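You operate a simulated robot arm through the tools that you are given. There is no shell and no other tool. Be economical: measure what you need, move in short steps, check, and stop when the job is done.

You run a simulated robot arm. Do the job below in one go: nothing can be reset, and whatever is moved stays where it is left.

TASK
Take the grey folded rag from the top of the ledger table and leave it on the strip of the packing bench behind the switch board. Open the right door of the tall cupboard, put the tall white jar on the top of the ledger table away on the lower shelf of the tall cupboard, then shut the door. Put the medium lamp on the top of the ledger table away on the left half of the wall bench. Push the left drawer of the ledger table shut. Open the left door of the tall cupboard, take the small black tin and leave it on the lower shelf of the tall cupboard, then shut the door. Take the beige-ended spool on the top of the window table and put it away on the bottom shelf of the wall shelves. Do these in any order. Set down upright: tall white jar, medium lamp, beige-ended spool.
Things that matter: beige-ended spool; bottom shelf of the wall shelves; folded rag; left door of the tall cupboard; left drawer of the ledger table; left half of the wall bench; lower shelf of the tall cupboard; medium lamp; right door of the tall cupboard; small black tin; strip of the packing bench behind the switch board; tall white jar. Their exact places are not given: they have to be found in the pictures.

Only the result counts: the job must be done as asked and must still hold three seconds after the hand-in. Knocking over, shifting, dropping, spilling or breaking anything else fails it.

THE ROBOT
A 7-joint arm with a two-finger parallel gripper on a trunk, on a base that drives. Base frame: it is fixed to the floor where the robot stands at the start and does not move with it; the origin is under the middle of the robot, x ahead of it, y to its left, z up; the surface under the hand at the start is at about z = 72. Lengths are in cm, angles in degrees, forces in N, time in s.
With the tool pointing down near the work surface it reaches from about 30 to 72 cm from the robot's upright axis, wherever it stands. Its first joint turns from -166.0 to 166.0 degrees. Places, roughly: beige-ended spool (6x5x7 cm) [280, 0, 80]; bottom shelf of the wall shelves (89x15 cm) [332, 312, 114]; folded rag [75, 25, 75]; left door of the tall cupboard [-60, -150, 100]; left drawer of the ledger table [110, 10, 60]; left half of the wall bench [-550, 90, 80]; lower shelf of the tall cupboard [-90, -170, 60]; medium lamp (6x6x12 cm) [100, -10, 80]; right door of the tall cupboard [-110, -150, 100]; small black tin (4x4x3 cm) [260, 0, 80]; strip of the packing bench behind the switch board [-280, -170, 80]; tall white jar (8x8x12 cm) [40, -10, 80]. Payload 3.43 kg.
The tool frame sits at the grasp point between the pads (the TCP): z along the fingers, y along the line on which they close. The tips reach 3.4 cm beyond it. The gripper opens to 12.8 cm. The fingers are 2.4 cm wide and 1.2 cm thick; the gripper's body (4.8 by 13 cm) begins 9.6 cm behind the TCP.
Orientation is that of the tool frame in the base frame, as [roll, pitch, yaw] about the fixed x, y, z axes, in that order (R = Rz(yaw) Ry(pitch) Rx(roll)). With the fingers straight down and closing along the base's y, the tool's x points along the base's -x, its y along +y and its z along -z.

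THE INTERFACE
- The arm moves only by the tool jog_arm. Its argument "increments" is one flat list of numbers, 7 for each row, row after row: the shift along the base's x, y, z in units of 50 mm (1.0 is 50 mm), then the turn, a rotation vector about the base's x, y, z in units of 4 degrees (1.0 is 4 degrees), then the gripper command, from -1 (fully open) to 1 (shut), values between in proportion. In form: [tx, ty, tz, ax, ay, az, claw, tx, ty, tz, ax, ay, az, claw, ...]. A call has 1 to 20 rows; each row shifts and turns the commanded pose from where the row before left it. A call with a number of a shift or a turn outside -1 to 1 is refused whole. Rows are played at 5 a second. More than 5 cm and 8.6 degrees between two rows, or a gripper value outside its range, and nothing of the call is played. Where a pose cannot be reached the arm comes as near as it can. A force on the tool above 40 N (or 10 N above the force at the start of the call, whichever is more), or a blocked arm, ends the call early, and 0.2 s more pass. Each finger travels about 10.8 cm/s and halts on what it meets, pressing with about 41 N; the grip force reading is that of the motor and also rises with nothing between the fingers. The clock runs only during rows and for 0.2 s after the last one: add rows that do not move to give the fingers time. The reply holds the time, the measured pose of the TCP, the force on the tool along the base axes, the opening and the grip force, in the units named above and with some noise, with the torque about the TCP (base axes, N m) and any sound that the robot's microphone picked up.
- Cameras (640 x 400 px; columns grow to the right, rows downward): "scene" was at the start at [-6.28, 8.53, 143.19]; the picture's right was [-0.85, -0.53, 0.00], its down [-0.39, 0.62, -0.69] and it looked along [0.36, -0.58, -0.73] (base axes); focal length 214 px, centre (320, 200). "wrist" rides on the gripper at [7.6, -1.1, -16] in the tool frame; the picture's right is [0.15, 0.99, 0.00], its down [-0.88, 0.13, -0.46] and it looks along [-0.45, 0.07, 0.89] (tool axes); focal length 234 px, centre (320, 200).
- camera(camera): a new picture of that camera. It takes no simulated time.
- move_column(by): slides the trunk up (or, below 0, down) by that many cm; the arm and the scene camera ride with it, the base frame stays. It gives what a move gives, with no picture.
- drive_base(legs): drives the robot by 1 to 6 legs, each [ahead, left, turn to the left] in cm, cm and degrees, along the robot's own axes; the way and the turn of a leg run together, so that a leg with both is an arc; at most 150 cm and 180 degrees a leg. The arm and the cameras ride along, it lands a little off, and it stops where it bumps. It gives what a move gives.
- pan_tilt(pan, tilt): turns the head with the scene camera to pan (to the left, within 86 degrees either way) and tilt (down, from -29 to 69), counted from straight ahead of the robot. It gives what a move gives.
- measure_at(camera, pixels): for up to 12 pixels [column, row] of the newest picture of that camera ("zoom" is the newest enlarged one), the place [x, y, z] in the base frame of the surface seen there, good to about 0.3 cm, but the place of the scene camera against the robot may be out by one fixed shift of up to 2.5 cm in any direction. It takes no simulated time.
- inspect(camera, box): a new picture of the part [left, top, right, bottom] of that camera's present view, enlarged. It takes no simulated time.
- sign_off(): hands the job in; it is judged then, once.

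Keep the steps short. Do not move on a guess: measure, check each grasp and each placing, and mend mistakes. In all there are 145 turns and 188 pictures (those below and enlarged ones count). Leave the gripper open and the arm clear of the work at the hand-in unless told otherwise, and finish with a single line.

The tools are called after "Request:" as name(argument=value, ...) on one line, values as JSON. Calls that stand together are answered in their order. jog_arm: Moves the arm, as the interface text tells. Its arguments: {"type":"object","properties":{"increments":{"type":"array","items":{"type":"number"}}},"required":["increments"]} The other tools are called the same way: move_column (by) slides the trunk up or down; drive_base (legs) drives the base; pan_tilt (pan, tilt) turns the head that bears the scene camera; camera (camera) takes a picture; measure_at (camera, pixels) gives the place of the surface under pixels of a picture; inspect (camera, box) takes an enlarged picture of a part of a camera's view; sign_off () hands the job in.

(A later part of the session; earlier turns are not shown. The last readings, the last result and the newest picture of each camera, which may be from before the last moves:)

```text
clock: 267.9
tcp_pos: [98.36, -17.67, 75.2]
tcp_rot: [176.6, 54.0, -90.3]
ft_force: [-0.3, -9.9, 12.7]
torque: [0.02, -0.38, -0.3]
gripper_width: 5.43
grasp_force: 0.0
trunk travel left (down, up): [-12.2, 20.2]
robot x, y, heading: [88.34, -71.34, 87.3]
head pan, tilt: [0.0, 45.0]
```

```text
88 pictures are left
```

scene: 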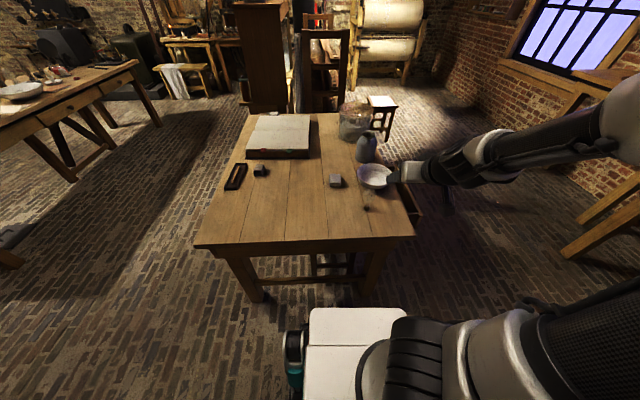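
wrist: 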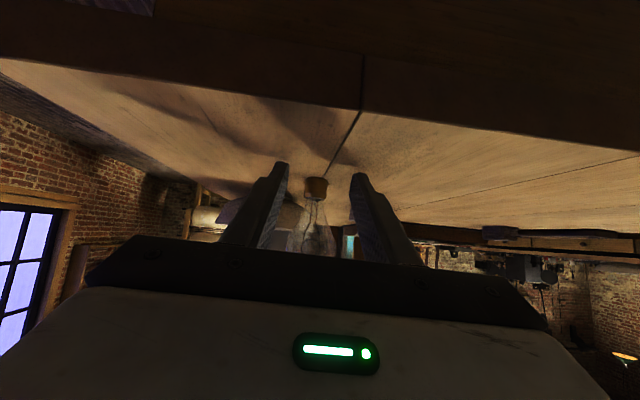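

A finger brushes the table (roll is off by 3.4°). I raise 0.5 cm, correct the roll, and recheck.

Request:
jog_arm(increments=[0, -0.05, 0.14, 0, -0.5, -0.69, 0.15, 0, 0, 0, 0, 0, 0, 0.15])

Request:
camera(camera="wrist")

```text
clock: 268.5
tcp_pos: [98.44, -17.89, 75.49]
tcp_rot: [179.9, 53.9, -90.5]
ft_force: [0.2, -0.5, -0.3]
torque: [0.01, 0.0, -0.02]
gripper_width: 5.44
grasp_force: 0.0
trunk travel left (down, up): [-12.2, 20.2]
robot x, y, heading: [88.77, -71.49, 87.0]
head pan, tilt: [0.0, 45.0]
```

```text
87 pictures are left
```

wrist: 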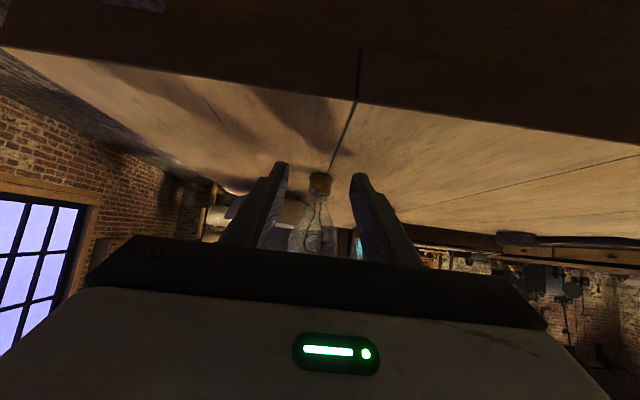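

Free now and centred. Move in 6.5 cm and close.

Request:
jog_arm(increments=[0, 0.45, 0, 0, 0, 0, 0.15, 0, 0.45, 0, 0, 0, 0, 0.15, 0, 0.4, 0, 0, 0, 0, 0.15, 0, 0, 0, 0, 0, 0, 0.15])

Request:
inspect(camera="wrist", box=[240, 130, 400, 250])

```text
clock: 269.5
tcp_pos: [98.27, -11.37, 75.73]
tcp_rot: [179.9, 53.8, -90.4]
ft_force: [-0.5, 0.1, -0.9]
torque: [-0.01, -0.01, 0.02]
gripper_width: 5.44
grasp_force: 0.0
trunk travel left (down, up): [-12.2, 20.2]
robot x, y, heading: [88.54, -71.52, 87.1]
head pan, tilt: [0.0, 45.0]
```

```text
3.33 times, centred on (320, 190) of wrist
```

zoom: 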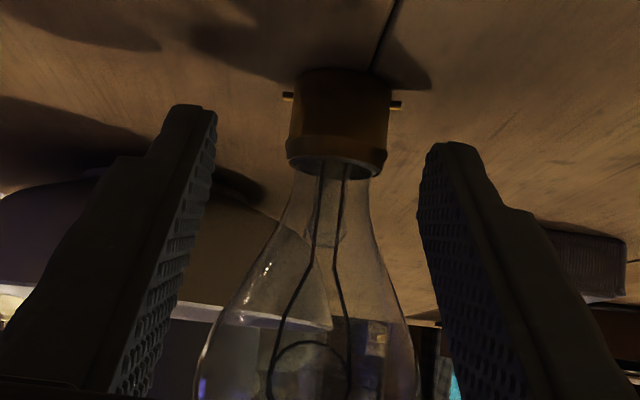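

Request:
jog_arm(increments=[0, 0, 0, 0, 0, 0, 0.4, 0, 0, 0, 0, 0, 0, 0.7, 0, 0, 0, 0, 0, 0, 1, 0, 0, 0, 0, 0, 0, 1, 0, 0, 0.1, 0, 0, 0, 1, 0, 0, 0.3, 0, 0, 0, 1, 0, 0, 0.6, 0, 0, 0, 1, 0, 0, 0.8, 0, 0, 0, 1, 0, 0, 0.8, 0, 0, 0, 1])

Request:
camera(camera="wrist")

```text
clock: 271.5
tcp_pos: [98.27, -11.28, 88.84]
tcp_rot: [179.8, 54.0, -90.5]
ft_force: [0.3, -0.4, 0.3]
torque: [-0.03, -0.01, -0.02]
gripper_width: 2.6
grasp_force: 30.4
trunk travel left (down, up): [-12.2, 20.2]
robot x, y, heading: [88.67, -71.33, 87.2]
head pan, tilt: [0.0, 45.0]
```

```text
85 pictures are left
```

wrist: 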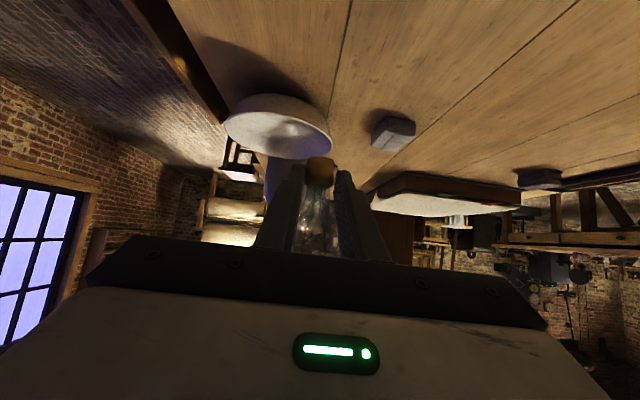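

Lamp held by its base (2.6 cm). I retract, back off, turn west and look along the way.

Request:
jog_arm(increments=[0, -0.6, 0.5, 0, 0, 0, 1, 0, -0.6, 0.5, 0, 0, 0, 1, 0, -0.6, 0.3, 0, 0, 0, 1])

Request:
drive_base(legs=[[-5, 0, 0], [0, 0, 93], [100, 0, 0]])

Request:
pan_tilt(pan=0, tilt=15)

Request:
camera(camera="scene")

```text
clock: 272.3
tcp_pos: [98.2, -20.31, 95.3]
tcp_rot: [179.9, 53.9, -90.5]
ft_force: [-0.8, 0.6, -0.6]
torque: [0.01, -0.03, 0.02]
gripper_width: 2.6
grasp_force: 30.1
trunk travel left (down, up): [-12.2, 20.2]
robot x, y, heading: [88.9, -71.48, 87.2]
head pan, tilt: [0.0, 45.0]
```

```text
clock: 282.1
tcp_pos: [-62.75, -69.5, 95.32]
tcp_rot: [179.9, 53.9, 2.2]
ft_force: [-0.2, -0.6, -0.7]
torque: [0.01, -0.03, 0.0]
gripper_width: 2.61
grasp_force: 29.7
trunk travel left (down, up): [-12.2, 20.2]
robot x, y, heading: [-10.99, -76.55, 179.8]
head pan, tilt: [0.0, 45.0]
```

```text
clock: 283.0
tcp_pos: [-62.77, -69.38, 95.43]
tcp_rot: [179.9, 53.8, 2.3]
ft_force: [-0.9, -0.5, -1.4]
torque: [-0.01, -0.03, 0.03]
gripper_width: 2.58
grasp_force: 29.7
trunk travel left (down, up): [-12.2, 20.2]
robot x, y, heading: [-11.33, -76.18, 179.6]
head pan, tilt: [0.0, 15.0]
```

```text
84 pictures are left
```

scene: 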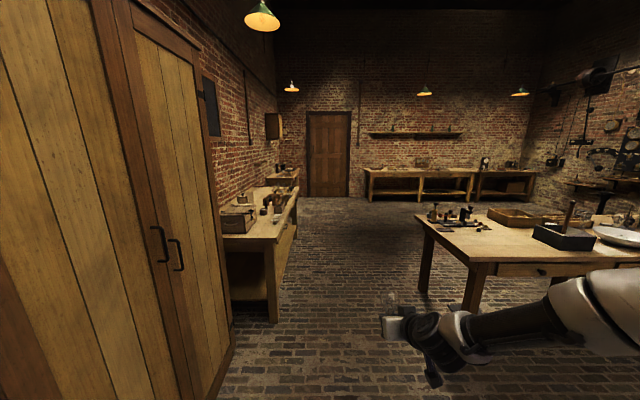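

Request:
inspect(camera="scene", box=[350, 140, 550, 220])

Request:
measure_at(camera="zoom", pixels=[[60, 95], [380, 100], [400, 105], [580, 110], [100, 170], [240, 180], [380, 190], [200, 95], [320, 95]])

Request:
measure_at(camera="scene", pixels=[[418, 213], [480, 260], [420, 290], [275, 235], [272, 320], [297, 190]])

```text
3.20 times, centred on (450, 180) of scene
```

zoom: 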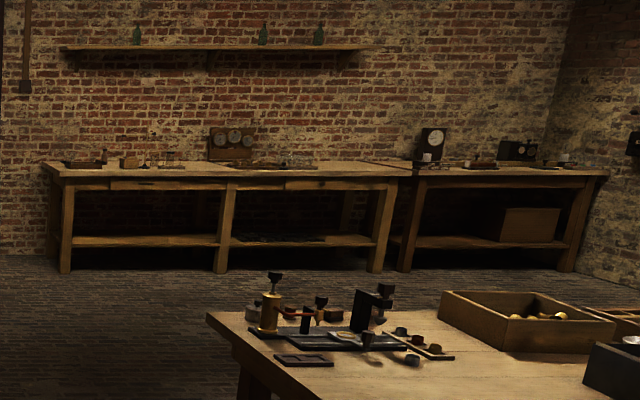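

```text
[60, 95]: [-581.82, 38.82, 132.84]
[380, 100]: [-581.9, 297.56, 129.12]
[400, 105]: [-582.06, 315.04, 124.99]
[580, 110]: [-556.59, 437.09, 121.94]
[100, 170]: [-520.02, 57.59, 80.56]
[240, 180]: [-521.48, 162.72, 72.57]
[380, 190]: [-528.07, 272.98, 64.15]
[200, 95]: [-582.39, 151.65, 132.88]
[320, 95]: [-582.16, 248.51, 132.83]
```

```text
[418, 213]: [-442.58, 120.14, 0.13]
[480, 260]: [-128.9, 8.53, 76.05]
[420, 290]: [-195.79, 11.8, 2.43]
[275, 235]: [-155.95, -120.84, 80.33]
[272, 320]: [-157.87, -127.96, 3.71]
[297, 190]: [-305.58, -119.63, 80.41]
```

The wall bench's front is at x≈-520 from y≈20 to 290; left half is y<155. Drive down the aisle at y≈-58.

Request:
drive_base(legs=[[20, -18, 0], [140, 0, 0], [140, 0, 0], [130, 0, 0]])

Request:
pan_tilt(pan=-50, tilt=25)

Request:
camera(camera="scene")

```text
clock: 304.5
tcp_pos: [-489.44, -51.69, 95.3]
tcp_rot: [180.0, 53.9, 2.5]
ft_force: [0.3, 0.8, -0.2]
torque: [-0.01, 0.01, -0.02]
gripper_width: 2.58
grasp_force: 29.6
trunk travel left (down, up): [-12.2, 20.2]
robot x, y, heading: [-438.15, -58.31, -179.8]
head pan, tilt: [0.0, 15.0]
```

```text
clock: 305.7
tcp_pos: [-489.51, -51.79, 95.38]
tcp_rot: [179.9, 53.9, 2.7]
ft_force: [0.3, 0.1, -1.3]
torque: [0.01, -0.02, 0.01]
gripper_width: 2.64
grasp_force: 30.2
trunk travel left (down, up): [-12.2, 20.2]
robot x, y, heading: [-438.04, -58.7, -180.2]
head pan, tilt: [-50.0, 25.0]
```

```text
82 pictures are left
```

scene: 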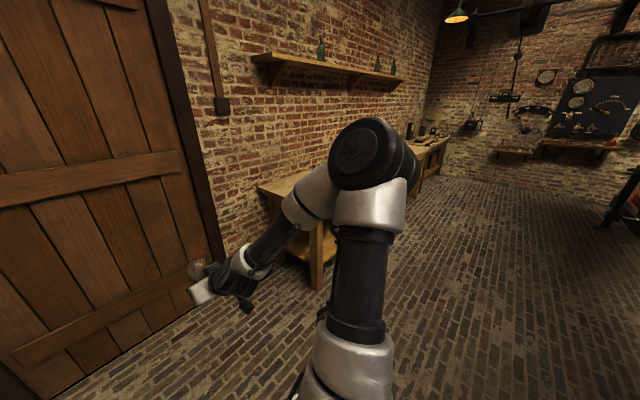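

Request:
drive_base(legs=[[0, -130, 0]])

Request:
pan_tilt(pan=0, tilt=25)

Request:
camera(camera="scene")

Request:
camera(camera="wrist")

```text
clock: 318.3
tcp_pos: [-489.39, 77.99, 95.31]
tcp_rot: [179.9, 53.9, 2.2]
ft_force: [-0.2, 0.9, 0.1]
torque: [0.01, 0.0, 0.03]
gripper_width: 2.61
grasp_force: 30.0
trunk travel left (down, up): [-12.2, 20.2]
robot x, y, heading: [-438.1, 70.98, 180.0]
head pan, tilt: [-50.0, 25.0]
```

```text
clock: 319.5
tcp_pos: [-489.52, 78.08, 95.44]
tcp_rot: [179.9, 53.9, 2.2]
ft_force: [0.5, 0.5, -0.6]
torque: [0.01, 0.01, -0.02]
gripper_width: 2.59
grasp_force: 30.2
trunk travel left (down, up): [-12.2, 20.2]
robot x, y, heading: [-437.72, 70.94, 179.8]
head pan, tilt: [0.0, 25.0]
```

```text
81 pictures are left
```

scene: 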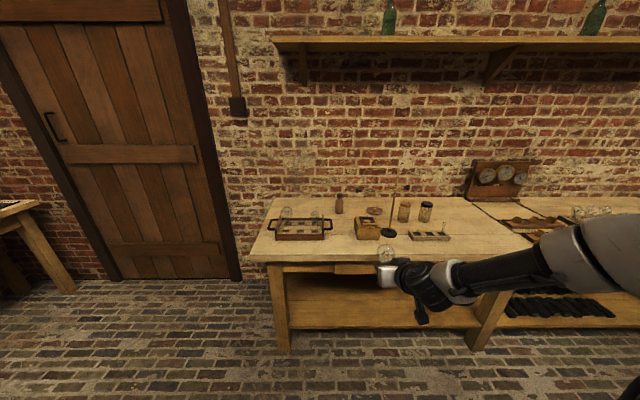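

```text
80 pictures are left
```

wrist: 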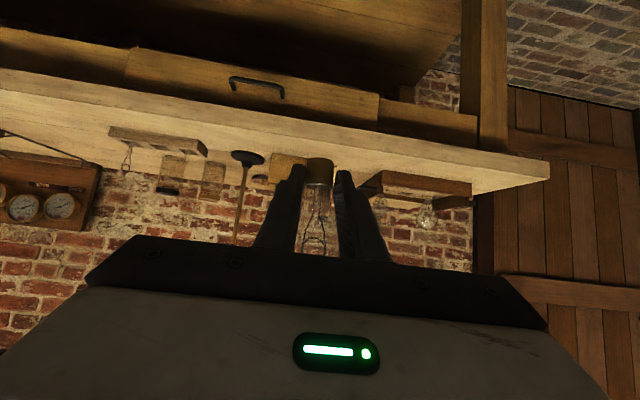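

Request:
measure_at(camera="scene", pixels=[[345, 252], [300, 250], [475, 245], [480, 220], [445, 238], [365, 235], [265, 250], [500, 250], [430, 250], [470, 205]])

Request:
measure_at(camera="wrist", pixels=[[100, 105], [200, 118], [300, 135], [400, 155], [160, 120], [60, 110], [240, 130], [330, 150]])

```text
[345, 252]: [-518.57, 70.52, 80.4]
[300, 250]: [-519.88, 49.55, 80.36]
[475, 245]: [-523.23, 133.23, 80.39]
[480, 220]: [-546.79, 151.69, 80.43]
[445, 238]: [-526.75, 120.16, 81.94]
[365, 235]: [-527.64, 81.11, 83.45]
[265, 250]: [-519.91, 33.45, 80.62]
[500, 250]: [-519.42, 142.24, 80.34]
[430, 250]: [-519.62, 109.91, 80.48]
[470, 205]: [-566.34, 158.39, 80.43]
```

```text
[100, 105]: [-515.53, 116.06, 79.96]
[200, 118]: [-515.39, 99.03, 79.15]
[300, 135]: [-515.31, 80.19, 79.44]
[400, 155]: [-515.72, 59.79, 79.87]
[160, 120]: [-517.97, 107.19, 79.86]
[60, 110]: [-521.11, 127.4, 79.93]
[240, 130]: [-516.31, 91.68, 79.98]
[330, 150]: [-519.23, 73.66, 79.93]
```

Bench top z≈79.95, front x≈-515. A free spot in the left half is at about (-525, 133). Drive alongside.

Request:
drive_base(legs=[[0, -54, 0], [24, 0, 0]])

Request:
camera(camera="wrist")

Request:
camera(camera="scene")

```text
clock: 326.6
tcp_pos: [-513.97, 132.16, 95.33]
tcp_rot: [179.9, 53.8, 2.4]
ft_force: [0.4, -0.6, -0.3]
torque: [-0.04, 0.01, 0.0]
gripper_width: 2.58
grasp_force: 30.4
trunk travel left (down, up): [-12.2, 20.2]
robot x, y, heading: [-462.57, 124.96, 180.2]
head pan, tilt: [0.0, 25.0]
```

```text
79 pictures are left
```

wrist: 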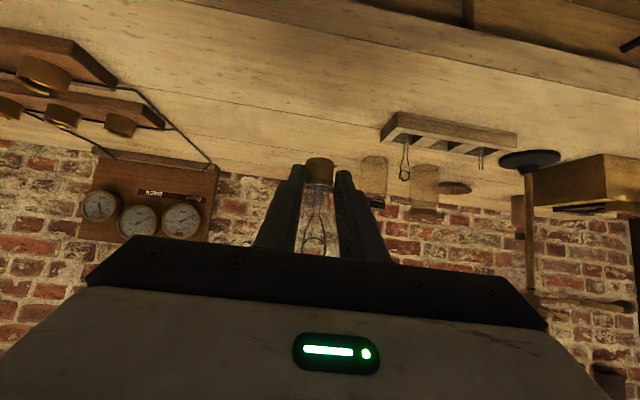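

```text
78 pictures are left
```

scene: 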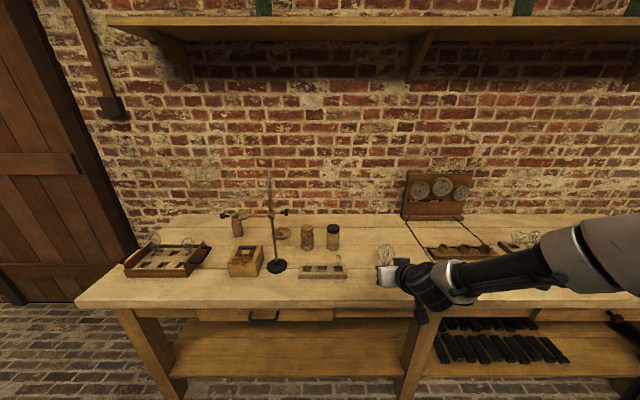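

Request:
jog_arm(increments=[-0.5, -0.1, -0.5, 0, 0, 0, 1, -0.5, -0.1, -0.5, 0, 0, 0, 1, -0.5, 0, -0.5, 0, 0, 0, 1, -0.5, 0, -0.4, 0, 0, 0, 1, 0, 0, -0.3, 0, 0, 0, 1, 0, 0, 0, 0, 0, 0, 1])

Request:
inspect(camera="wrist", box=[240, 110, 400, 230])

```text
clock: 328.0
tcp_pos: [-524.06, 131.14, 84.19]
tcp_rot: [179.9, 53.8, 2.4]
ft_force: [0.3, 0.2, -0.3]
torque: [0.0, 0.02, -0.01]
gripper_width: 2.58
grasp_force: 30.3
trunk travel left (down, up): [-12.2, 20.2]
robot x, y, heading: [-462.73, 125.49, 180.3]
head pan, tilt: [0.0, 25.0]
```

```text
3.33 times, centred on (320, 170) of wrist
```

zoom: 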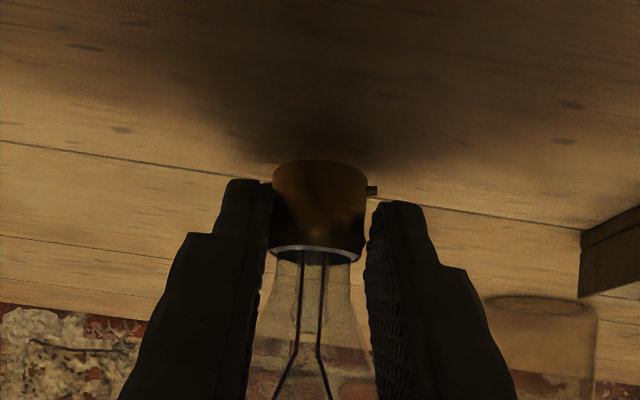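

Request:
jog_arm(increments=[0, 0, -0.05, 0, 0, 0, 1, 0, 0, -0.04, 0, 0, 0, 1, 0, 0, -0.03, 0, 0, 0, 1, 0, 0, 0, 0, 0, 0, 1])

```text
clock: 329.0
tcp_pos: [-524.06, 131.07, 83.84]
tcp_rot: [179.8, 53.9, 2.4]
ft_force: [-0.6, 0.8, -0.5]
torque: [-0.01, -0.01, 0.03]
gripper_width: 2.59
grasp_force: 29.4
trunk travel left (down, up): [-12.2, 20.2]
robot x, y, heading: [-462.18, 125.39, 180.0]
head pan, tilt: [0.0, 25.0]
```

Request:
jog_arm(increments=[0, 0, -0.03, 0, 0, 0, 1, 0, 0, -0.02, 0, 0, 0, 1, 0, 0, 0, 0, 0, 0, 1])

Request:
camera(camera="wrist")

```text
clock: 329.8
tcp_pos: [-523.9, 131.14, 83.43]
tcp_rot: [179.8, 53.8, 2.4]
ft_force: [-0.2, 0.3, -0.6]
torque: [-0.04, 0.0, -0.02]
gripper_width: 2.58
grasp_force: 30.2
trunk travel left (down, up): [-12.2, 20.2]
robot x, y, heading: [-462.79, 125.18, 180.1]
head pan, tilt: [0.0, 25.0]
```

```text
76 pictures are left
```

wrist: 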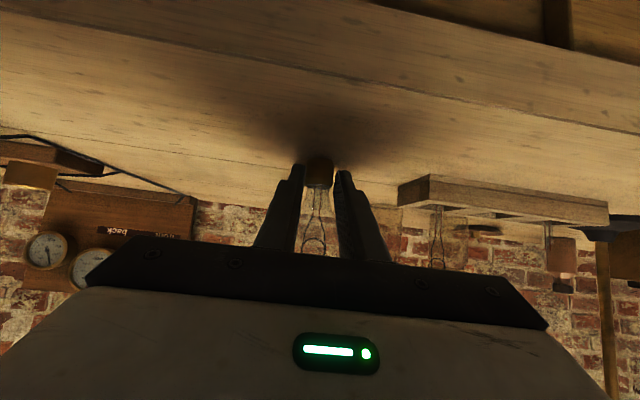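

Request:
jog_arm(increments=[0, 0, -0.03, 0, 0, 0, 1, 0, 0, -0.03, 0, 0, 0, 1, 0, 0, 0, 0, 0, 0, 1])

Request:
inspect(camera="wrist", box=[280, 130, 360, 200])

```text
clock: 330.6
tcp_pos: [-524.13, 131.04, 83.32]
tcp_rot: [-180.0, 54.0, 2.4]
ft_force: [-0.3, 1.6, 3.4]
torque: [-0.03, 0.11, 0.0]
gripper_width: 2.56
grasp_force: 29.6
trunk travel left (down, up): [-12.2, 20.2]
robot x, y, heading: [-462.26, 124.84, 180.1]
head pan, tilt: [0.0, 25.0]
```

```text
5.71 times, centred on (320, 165) of wrist
```

zoom: 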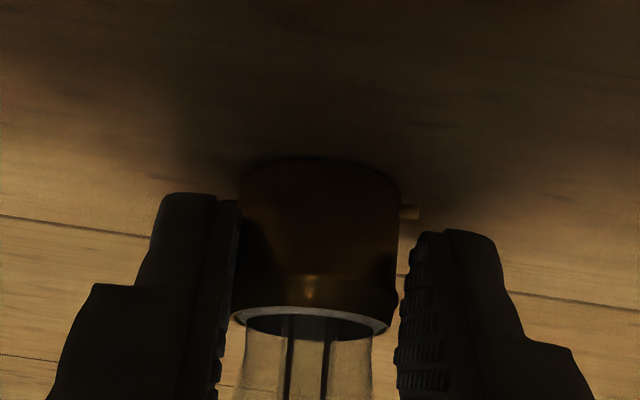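

Contact felt (3.4 N). Release and withdraw horizontally.

Request:
jog_arm(increments=[0, 0, 0, 0, 0, 0, 0.5, 0, 0, 0, 0, 0, 0, 0.3, 0, 0, 0, 0, 0, 0, 0.15, 0, 0, 0, 0, 0, 0, 0.15, 0.3, 0, 0.02, 0, 0, 0, 0.15, 0.5, 0, 0.02, 0, 0, 0, 0.15, 0.6, 0, 0.1, 0, 0, 0, 0.15, 0.6, 0, 0.3, 0, 0, 0, 0.15, 0.4, 0, 0.6, 0, 0, 0, 0.15])

Request:
camera(camera="wrist")

Request:
inspect(camera="scene", box=[280, 200, 480, 320])

```text
clock: 332.6
tcp_pos: [-512.22, 131.22, 88.18]
tcp_rot: [179.9, 53.9, 2.3]
ft_force: [0.3, 0.2, 0.3]
torque: [-0.01, -0.05, 0.01]
gripper_width: 5.46
grasp_force: 0.0
trunk travel left (down, up): [-12.2, 20.2]
robot x, y, heading: [-462.51, 125.04, 180.0]
head pan, tilt: [0.0, 25.0]
```

```text
74 pictures are left
```

wrist: 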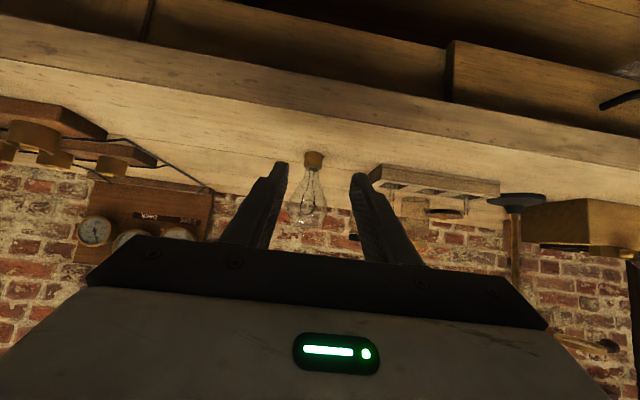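

```text
3.20 times, centred on (380, 260) of scene
```

zoom: 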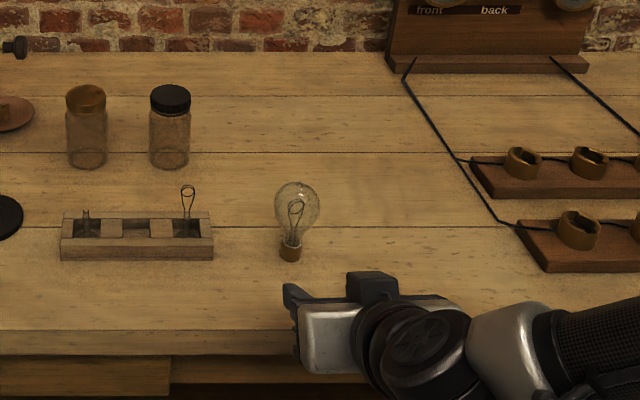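

Lamp stands upright. Heading back, I stop opposite the packing bench to look at the switch board and strip.

Request:
jog_arm(increments=[0.5, 0, 0.8, 0, 0, 0, 0.15, 0.5, 0, 0.8, 0, 0, 0, 0.15])

Request:
drive_base(legs=[[-22, 0, 0], [0, 135, 0], [0, 48, 0], [-100, 0, 0], [-65, 0, 0]])

Request:
pan_tilt(pan=80, tilt=35)

Request:
camera(camera="scene")

```text
clock: 333.2
tcp_pos: [-510.13, 132.11, 96.57]
tcp_rot: [179.8, 53.7, 2.3]
ft_force: [-0.1, -0.2, 0.1]
torque: [-0.03, -0.01, -0.01]
gripper_width: 5.42
grasp_force: 0.1
out of reach, approached as far as the arm can: row 1, 2
trunk travel left (down, up): [-12.2, 20.2]
robot x, y, heading: [-462.54, 125.26, 180.2]
head pan, tilt: [0.0, 25.0]
```

```text
clock: 360.3
tcp_pos: [-325.84, -51.65, 96.66]
tcp_rot: [179.8, 53.8, 1.8]
ft_force: [0.5, 0.1, -0.3]
torque: [-0.04, 0.03, 0.0]
gripper_width: 5.42
grasp_force: 0.0
trunk travel left (down, up): [-12.2, 20.2]
robot x, y, heading: [-278.2, -59.18, 179.3]
head pan, tilt: [0.0, 25.0]
```

```text
clock: 361.8
tcp_pos: [-325.87, -51.54, 96.74]
tcp_rot: [179.7, 53.9, 1.7]
ft_force: [-0.7, 0.5, -0.3]
torque: [0.02, 0.0, 0.01]
gripper_width: 5.44
grasp_force: 0.1
trunk travel left (down, up): [-12.2, 20.2]
robot x, y, heading: [-278.46, -59.33, 179.4]
head pan, tilt: [80.0, 35.0]
```

```text
72 pictures are left
```

scene: 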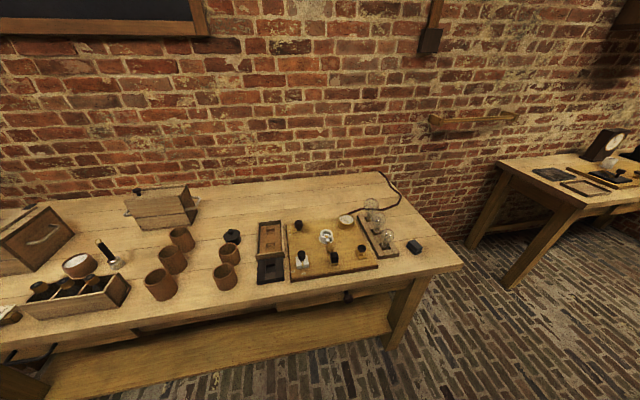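

Request:
inspect(camera="scene", box=[220, 165, 440, 300])

Request:
measure_at(camera="zoom", pixels=[[220, 165], [380, 145], [460, 275], [215, 330], [200, 80], [400, 30], [290, 110], [350, 80], [240, 120], [365, 160], [560, 300], [300, 160]])

```text
2.91 times, centred on (330, 232) of scene
```

zoom: 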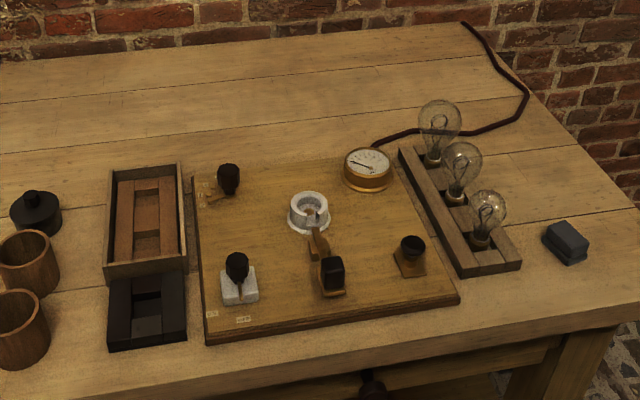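

```text
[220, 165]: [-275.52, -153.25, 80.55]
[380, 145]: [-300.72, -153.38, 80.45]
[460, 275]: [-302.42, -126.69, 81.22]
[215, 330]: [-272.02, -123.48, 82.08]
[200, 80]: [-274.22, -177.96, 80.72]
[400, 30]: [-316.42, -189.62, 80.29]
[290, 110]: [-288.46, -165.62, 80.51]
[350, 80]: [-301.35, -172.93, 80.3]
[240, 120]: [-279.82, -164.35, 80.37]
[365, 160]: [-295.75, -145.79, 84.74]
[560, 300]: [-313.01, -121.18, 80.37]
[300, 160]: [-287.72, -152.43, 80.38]
```

Strip behind the switch board: y≈-152…-189, x≈-272…-304, surface ≈80. Now back to the ledger table for the grey rag.

Request:
drive_base(legs=[[-140, 5, 0], [-140, 5, 0], [-84, 5, 0], [0, 0, -89.4], [14, 0, 0]])

Request:
jog_arm(increments=[0, 0, 0, -1, 0, 0, 0, 0, 0, 0, -1, 0, 0, 0, 0, 0, 0, -0.25, 0, 0, 0])

Request:
camera(camera="wrist")

```text
clock: 384.4
tcp_pos: [94.95, -26.91, 96.73]
tcp_rot: [179.8, 53.8, -85.8]
ft_force: [-0.1, -0.4, -0.3]
torque: [0.01, -0.03, -0.03]
gripper_width: 5.44
grasp_force: 0.0
trunk travel left (down, up): [-12.2, 20.2]
robot x, y, heading: [89.74, -75.1, 91.6]
head pan, tilt: [80.0, 35.0]
```

```text
clock: 385.2
tcp_pos: [94.83, -26.99, 96.63]
tcp_rot: [178.9, 44.7, -86.6]
ft_force: [-0.3, 0.1, -0.8]
torque: [-0.02, 0.01, 0.02]
gripper_width: 6.37
grasp_force: 0.0
trunk travel left (down, up): [-12.2, 20.2]
robot x, y, heading: [89.16, -74.59, 91.9]
head pan, tilt: [80.0, 35.0]
```

```text
70 pictures are left
```

wrist: 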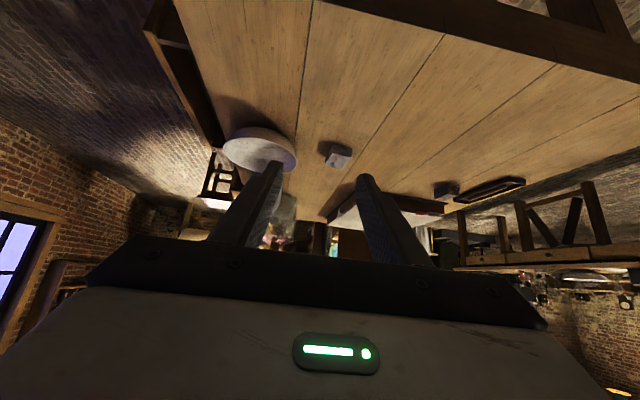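

Request:
drive_base(legs=[[17, 4, -1.8]])

Request:
jog_arm(increments=[-0.2, 0.3, -0.6, 0, 0, 0, -0.1, -0.2, 0.3, -0.6, 0, 0, 0, -0.1, -0.2, 0.3, -0.6, 0, 0, 0, -0.1, -0.2, 0.3, -0.6, 0, 0, 0, -0.1, 0, 0, 0, 0, 0, 0, -0.1])

Request:
camera(camera="wrist")

Request:
inspect(camera="wrist", box=[270, 80, 390, 180])

```text
clock: 386.7
tcp_pos: [92.12, -9.97, 96.58]
tcp_rot: [178.8, 44.7, -88.5]
ft_force: [0.4, 0.0, -0.2]
torque: [-0.03, 0.05, 0.0]
gripper_width: 6.4
grasp_force: 0.1
trunk travel left (down, up): [-12.2, 20.2]
robot x, y, heading: [84.91, -57.7, 89.8]
head pan, tilt: [80.0, 35.0]
```

```text
clock: 387.9
tcp_pos: [88.09, -3.89, 84.76]
tcp_rot: [179.0, 44.8, -88.3]
ft_force: [-0.1, 0.6, -0.6]
torque: [-0.02, 0.0, -0.02]
gripper_width: 7.06
grasp_force: 0.0
trunk travel left (down, up): [-12.2, 20.2]
robot x, y, heading: [84.95, -57.57, 89.9]
head pan, tilt: [80.0, 35.0]
```

```text
69 pictures are left
```

wrist: 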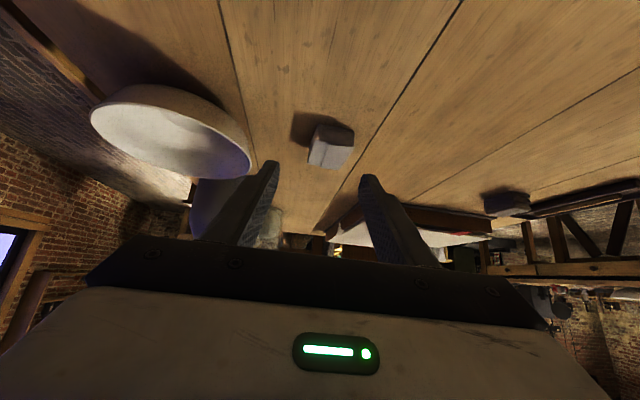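

```text
4.00 times, centred on (330, 130) of wrist
```

zoom: 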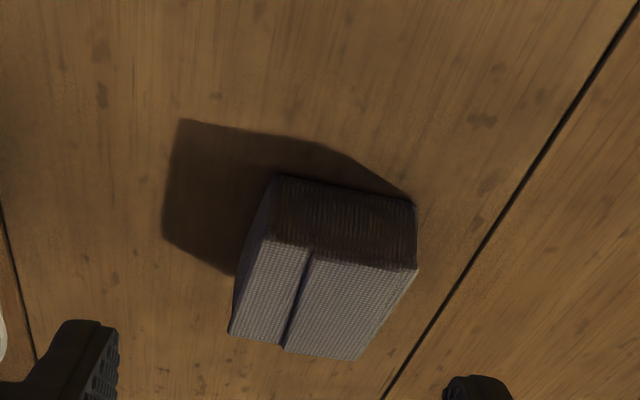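

Request:
inspect(camera="wrist", box=[300, 110, 540, 230])

Request:
measure_at(camera="wrist", pixels=[[333, 127], [318, 135], [352, 135], [330, 150], [316, 160], [342, 165], [330, 140]])

```text
2.67 times, centred on (420, 170) of wrist
```

zoom: 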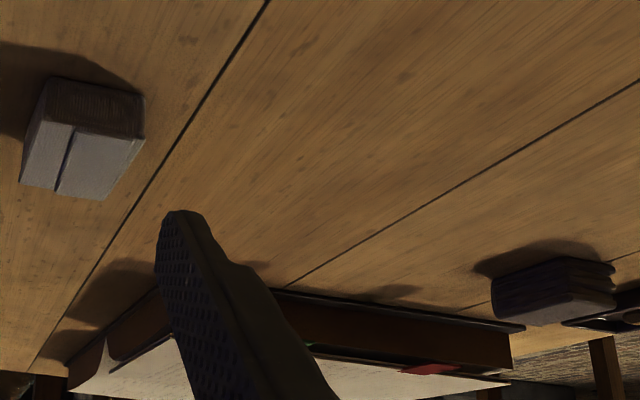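

```text
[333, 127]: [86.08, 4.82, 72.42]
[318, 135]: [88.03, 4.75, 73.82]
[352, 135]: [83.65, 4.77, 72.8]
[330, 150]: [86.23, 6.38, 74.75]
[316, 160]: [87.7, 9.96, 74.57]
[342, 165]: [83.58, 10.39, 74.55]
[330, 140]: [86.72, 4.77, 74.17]
```

The cloth at (85.9, 8) reads neutral grey next to the brownish dark one. Move in: TCP to (85.9, 6.3, 75.6).

Request:
jog_arm(increments=[-0.44, 0.3, -0.3, 0, 0, 0, -0.1, 0, 0.45, -0.5, 0, 0, 0, -0.1, 0, 0.45, -0.5, 0, 0, 0, -0.1, 0, 0.45, -0.4, 0, 0, 0, -0.1, 0, 0.38, -0.13, 0, 0, 0, -0.1, 0, 0, 0, 0, 0, 0, -0.1])

Request:
inspect(camera="wrist", box=[220, 90, 420, 230])

```text
clock: 389.3
tcp_pos: [85.89, 5.98, 75.55]
tcp_rot: [179.0, 44.8, -88.4]
ft_force: [0.1, 0.3, -0.4]
torque: [0.01, 0.01, 0.02]
gripper_width: 7.04
grasp_force: 0.1
trunk travel left (down, up): [-12.2, 20.2]
robot x, y, heading: [85.16, -57.56, 89.8]
head pan, tilt: [80.0, 35.0]
```

```text
2.86 times, centred on (320, 160) of wrist
```

zoom: 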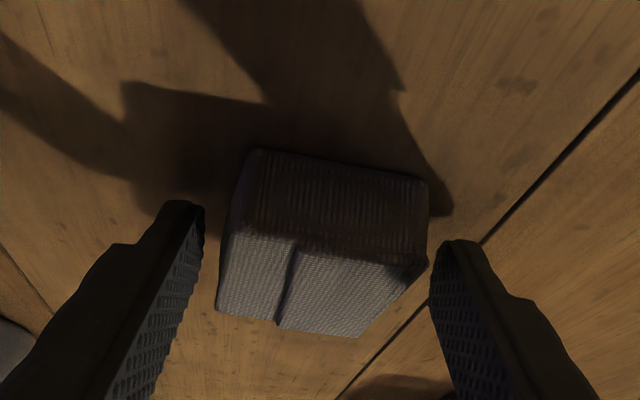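

Rag is between the fingertips. Close and lift.

Request:
jog_arm(increments=[0, 0, 0, 0, 0, 0, 0.3, 0, 0, 0, 0, 0, 0, 0.7, 0, 0, 0, 0, 0, 0, 1, 0, 0, 0, 0, 0, 0, 1, 0, 0, 0.2, 0, 0, 0, 1, 0, -0.2, 0.5, 0, 0, 0, 1, 0, -0.3, 0.7, 0, 0, 0, 1, 0, -0.3, 0.8, 0, 0, 0, 1, 0, -0.3, 0.8, 0, 0, 0, 1, 0, -0.3, 0.8, 0, 0, 0, 1])

Request:
camera(camera="wrist")

```text
clock: 391.5
tcp_pos: [86.01, -0.96, 94.58]
tcp_rot: [179.0, 44.7, -88.4]
ft_force: [-0.3, -0.6, -0.4]
torque: [0.01, 0.0, 0.04]
gripper_width: 5.44
grasp_force: 41.1
trunk travel left (down, up): [-12.2, 20.2]
robot x, y, heading: [84.9, -57.74, 90.1]
head pan, tilt: [80.0, 35.0]
```

```text
65 pictures are left
```

wrist: 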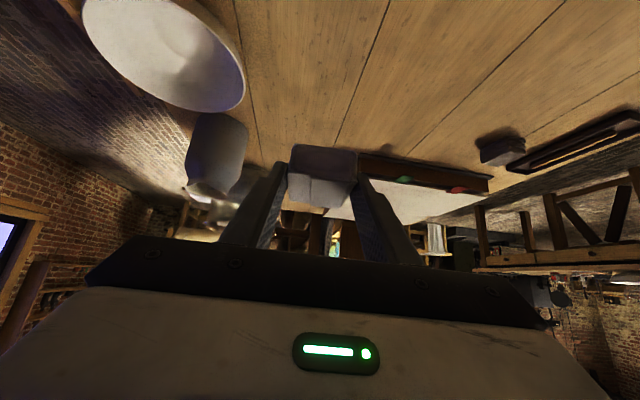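

Rag held (5.4 cm wide). Drive to the packing bench, facing it.

Request:
drive_base(legs=[[-15, 0, 0], [0, 0, 90], [140, -6, 0], [140, -6, 0], [92, 0, 0], [0, 0, 90]])

Request:
pan_tilt(pan=0, tilt=35)

Request:
camera(camera="scene")

Request:
camera(camera="wrist")

```text
clock: 418.2
tcp_pos: [-284.57, -106.08, 94.54]
tcp_rot: [178.9, 44.8, 91.5]
ft_force: [0.4, 1.6, 0.1]
torque: [0.02, 0.01, 0.01]
gripper_width: 5.45
grasp_force: 41.2
trunk travel left (down, up): [-12.2, 20.2]
robot x, y, heading: [-283.38, -49.53, -90.1]
head pan, tilt: [80.0, 35.0]
```

```text
clock: 419.7
tcp_pos: [-284.47, -106.16, 94.52]
tcp_rot: [178.9, 44.8, 91.5]
ft_force: [0.7, 0.6, -0.1]
torque: [0.0, 0.01, 0.0]
gripper_width: 5.48
grasp_force: 41.1
trunk travel left (down, up): [-12.2, 20.2]
robot x, y, heading: [-283.4, -49.07, -90.2]
head pan, tilt: [0.0, 35.0]
```

```text
64 pictures are left
```

scene: 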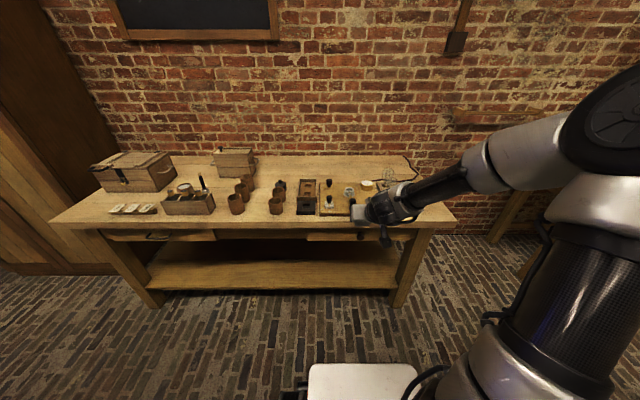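

```text
63 pictures are left
```

wrist: 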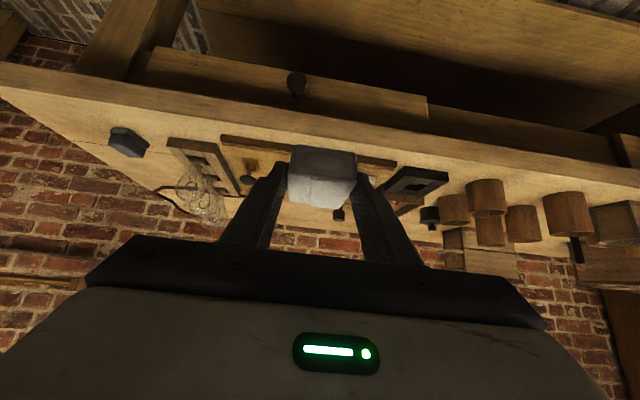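

Request:
jog_arm(increments=[0, 0, 0.8, 0, 0, 0, 1, 0, 0, 0.4, 0, 0, 0, 1])

Request:
drive_base(legs=[[34, 0, 0]])

Request:
camera(camera="wrist")

```text
clock: 420.3
tcp_pos: [-284.65, -106.02, 100.51]
tcp_rot: [178.9, 44.8, 91.5]
ft_force: [0.6, -0.3, -1.2]
torque: [0.02, 0.0, 0.0]
gripper_width: 5.47
grasp_force: 40.9
trunk travel left (down, up): [-12.2, 20.2]
robot x, y, heading: [-283.46, -49.53, -90.1]
head pan, tilt: [0.0, 35.0]
```

```text
clock: 422.6
tcp_pos: [-284.42, -140.02, 100.34]
tcp_rot: [178.9, 44.8, 91.7]
ft_force: [0.6, 0.3, -1.8]
torque: [0.03, 0.0, 0.02]
gripper_width: 5.47
grasp_force: 40.9
trunk travel left (down, up): [-12.2, 20.2]
robot x, y, heading: [-283.49, -83.46, -90.1]
head pan, tilt: [0.0, 35.0]
```

```text
62 pictures are left
```

wrist: 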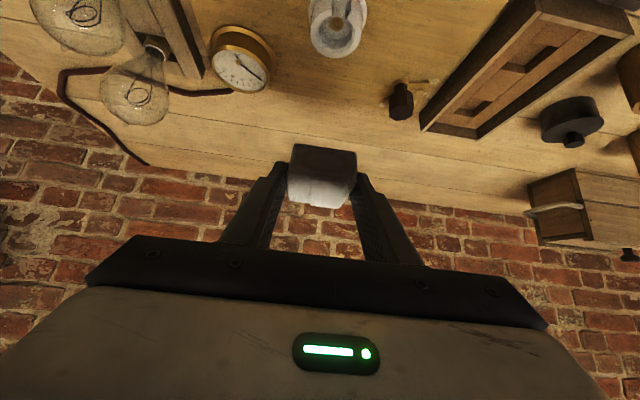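

Request:
measure_at(camera="wrist", pixels=[[280, 110], [340, 120], [400, 135], [230, 120], [300, 85], [440, 150], [270, 130], [400, 85], [330, 30]])

Request:
jog_arm(increments=[0, -0.7, 0, 0, 0, 0, 1, 0, -0.7, 0, 0, 0, 0, 1, 0, -0.7, -0.1, 0, 0, 0, 1, 0, -0.7, -0.2, 0, 0, 0, 1, 0, -0.7, -0.3, 0, 0, 0, 1, 0, -0.7, -0.4, 0, 0, 0, 1, 0, -0.4, -0.6, 0, 0, 0, 1, 0, 0, -0.6, 0, 0, 0, 1, 0, 0, 0, 0, 0, 0, 1])

Request:
camera(camera="wrist")

```text
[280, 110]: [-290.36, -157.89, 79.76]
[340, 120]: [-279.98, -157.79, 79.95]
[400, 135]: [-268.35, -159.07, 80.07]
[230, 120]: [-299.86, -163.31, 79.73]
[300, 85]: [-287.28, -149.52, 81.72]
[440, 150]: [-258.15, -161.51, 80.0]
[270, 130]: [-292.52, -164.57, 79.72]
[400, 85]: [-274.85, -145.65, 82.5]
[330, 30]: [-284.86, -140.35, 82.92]
```

```text
clock: 424.6
tcp_pos: [-284.33, -163.14, 89.3]
tcp_rot: [179.0, 44.9, 91.7]
ft_force: [0.7, -0.3, 0.1]
torque: [0.02, 0.03, 0.0]
gripper_width: 5.47
grasp_force: 41.2
trunk travel left (down, up): [-12.2, 20.2]
robot x, y, heading: [-283.61, -83.19, -90.0]
head pan, tilt: [0.0, 35.0]
```

```text
61 pictures are left
```

wrist: 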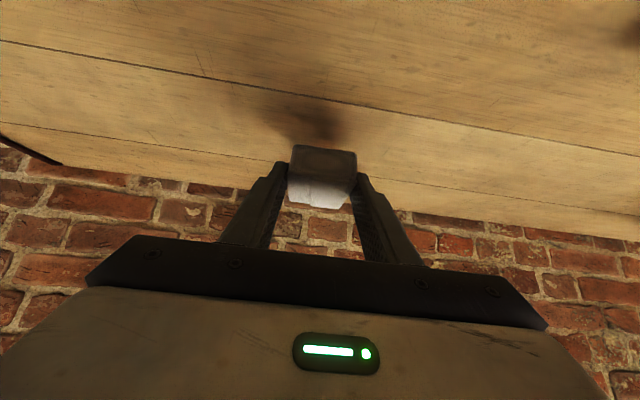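

Surface z≈79.85; lower to contact.

Request:
jog_arm(increments=[0, 0, -0.5, 0, 0, 0, 1, 0, 0, -0.4, 0, 0, 0, 1, 0, 0, -0.12, 0, 0, 0, 1, 0, 0, -0.08, 0, 0, 0, 1, 0, 0, -0.05, 0, 0, 0, 1, 0, 0, 0, 0, 0, 0, 1])

Request:
inspect(camera="wrist", box=[240, 90, 400, 220])

```text
clock: 425.9
tcp_pos: [-284.35, -163.22, 83.66]
tcp_rot: [178.9, 44.8, 91.7]
ft_force: [0.2, 0.3, -0.7]
torque: [-0.02, -0.03, 0.03]
gripper_width: 5.48
grasp_force: 40.8
trunk travel left (down, up): [-12.2, 20.2]
robot x, y, heading: [-283.27, -83.21, -89.8]
head pan, tilt: [0.0, 35.0]
```

```text
3.08 times, centred on (320, 155) of wrist
```

zoom: 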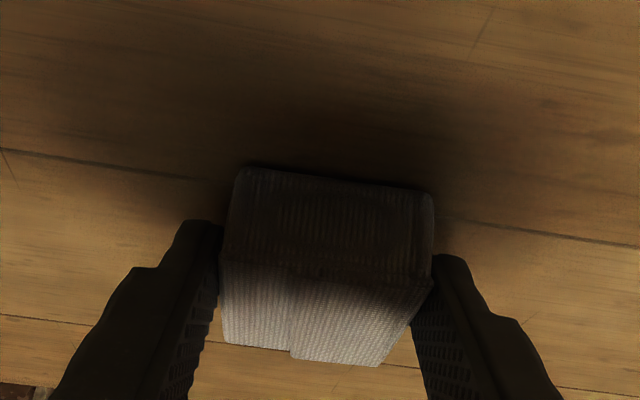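

Lower a few millimetres more until contact, then release and retreat along the tool axis.

Request:
jog_arm(increments=[0, 0, -0.04, 0, 0, 0, 1, 0, 0, -0.02, 0, 0, 0, 1, 0, 0, 0, 0, 0, 0, 1, 0, 0, 0, 0, 0, 0, 0.1, 0, 0, 0, 0, 0, 0, -0.05, 0, 0, 0, 0, 0, 0, -0.1, 0, 0.4, 0.4, 0, 0, 0, -0.1, 0, 0.5, 0.5, 0, 0, 0, -0.1, 0, 0.5, 0.6, 0, 0, 0, -0.1, 0, 0.5, 0.6, 0, 0, 0, -0.1, 0, 0.6, 0.5, 0, 0, 0, -0.1])

Request:
camera(camera="wrist")

```text
clock: 428.4
tcp_pos: [-284.58, -150.65, 96.29]
tcp_rot: [178.9, 44.7, 91.7]
ft_force: [-0.5, 0.0, -1.5]
torque: [-0.01, 0.03, -0.01]
gripper_width: 7.02
grasp_force: 0.0
trunk travel left (down, up): [-12.2, 20.2]
robot x, y, heading: [-283.69, -83.47, -90.1]
head pan, tilt: [0.0, 35.0]
```

```text
59 pictures are left
```

wrist: 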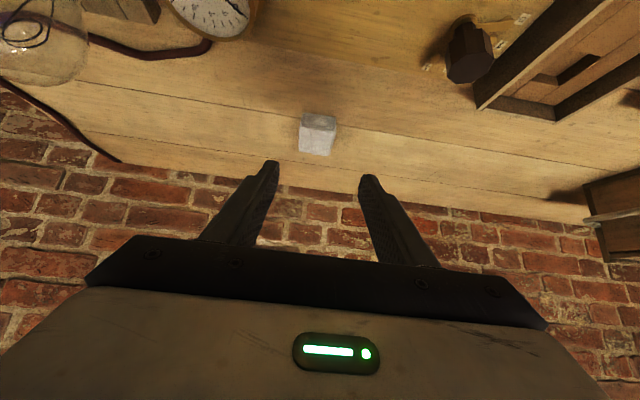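

Request:
inspect(camera="wrist", box=[160, 0, 400, 170])

Request:
inspect(camera="scene", box=[290, 130, 450, 230])

```text
2.35 times, centred on (280, 85) of wrist
```

zoom: 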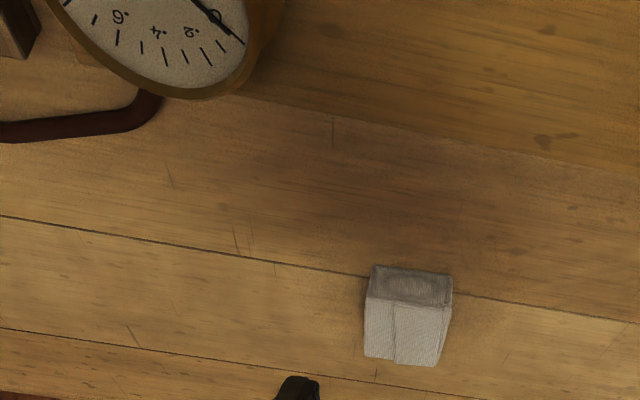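

```text
4.00 times, centred on (370, 180) of scene
```

zoom: 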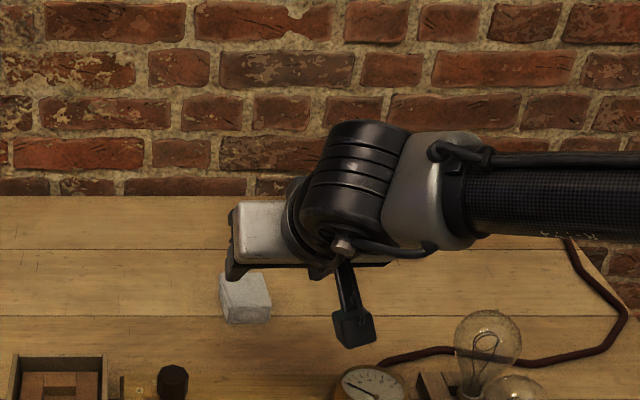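

In this brighter light the cloth looks very pale. I retract and compare it with the white porcelain and dial on the switch board.

Request:
jog_arm(increments=[-0.6, 0.6, 0.3, 0, 0, 0, -0.1, -0.7, 0.6, 0.2, 0, 0, 0, -0.1, -0.7, 0.6, 0, 0, 0, 0, -0.1])

Request:
inspect(camera="scene", box=[320, 165, 400, 215])

```text
clock: 429.1
tcp_pos: [-294.28, -141.77, 99.08]
tcp_rot: [179.0, 44.7, 91.8]
ft_force: [-0.3, -1.1, 0.3]
torque: [0.0, 0.03, -0.03]
gripper_width: 7.03
grasp_force: 0.1
trunk travel left (down, up): [-12.2, 20.2]
robot x, y, heading: [-283.76, -83.4, -90.1]
head pan, tilt: [0.0, 35.0]
```

```text
8.00 times, centred on (360, 190) of scene
```

zoom: 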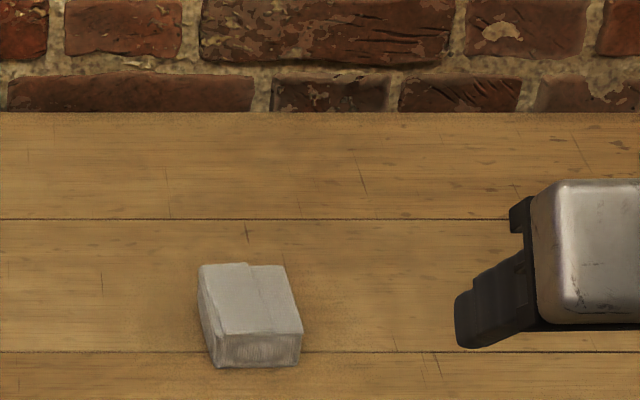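

Request:
inspect(camera="scene", box=[280, 180, 420, 268])

```text
4.55 times, centred on (350, 224) of scene
```

zoom: 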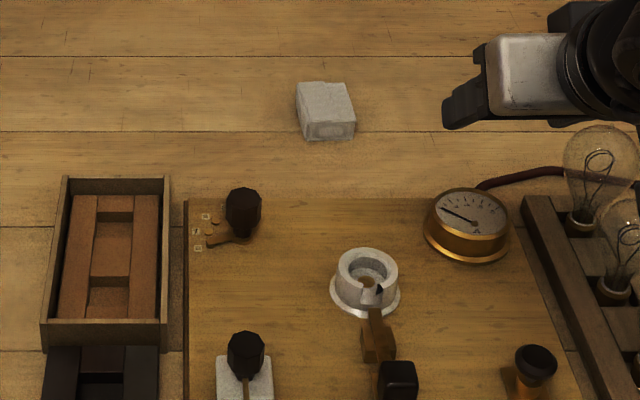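

Measured against porcelain white, this cloth is off-white; the darker one is the true mid grey. I correct the mistake: regrasp this cloth exactly as released, to return it to its place.

Request:
jog_arm(increments=[0.7, -0.6, 0, 0, 0, 0, -0.1, 0.7, -0.6, -0.2, 0, 0, 0, -0.1, 0.56, -0.58, -0.36, 0, 0, 0, -0.1, 0, -0.6, -0.5, 0, 0, 0, -0.1, 0, -0.5, -0.6, 0, 0, 0, -0.1, 0, -0.5, -0.6, 0, 0, 0, -0.1, 0, -0.5, -0.5, 0, 0, 0, -0.1, 0, -0.4, -0.37, 0, 0, 0, -0.1, 0, 0, 0, 0, 0, 0, -0.1])

Request:
inspect(camera="wrist", box=[240, 90, 400, 220])

```text
clock: 431.1
tcp_pos: [-284.63, -162.94, 83.27]
tcp_rot: [178.9, 44.7, 91.8]
ft_force: [-0.5, 3.5, 5.0]
torque: [-0.02, 0.18, -0.12]
gripper_width: 7.02
grasp_force: 0.0
trunk travel left (down, up): [-12.2, 20.2]
robot x, y, heading: [-283.47, -83.47, -90.1]
head pan, tilt: [0.0, 35.0]
```

```text
3.08 times, centred on (320, 155) of wrist
```

zoom: 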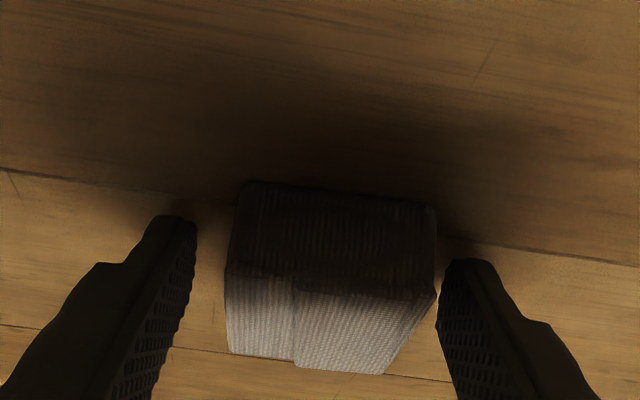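

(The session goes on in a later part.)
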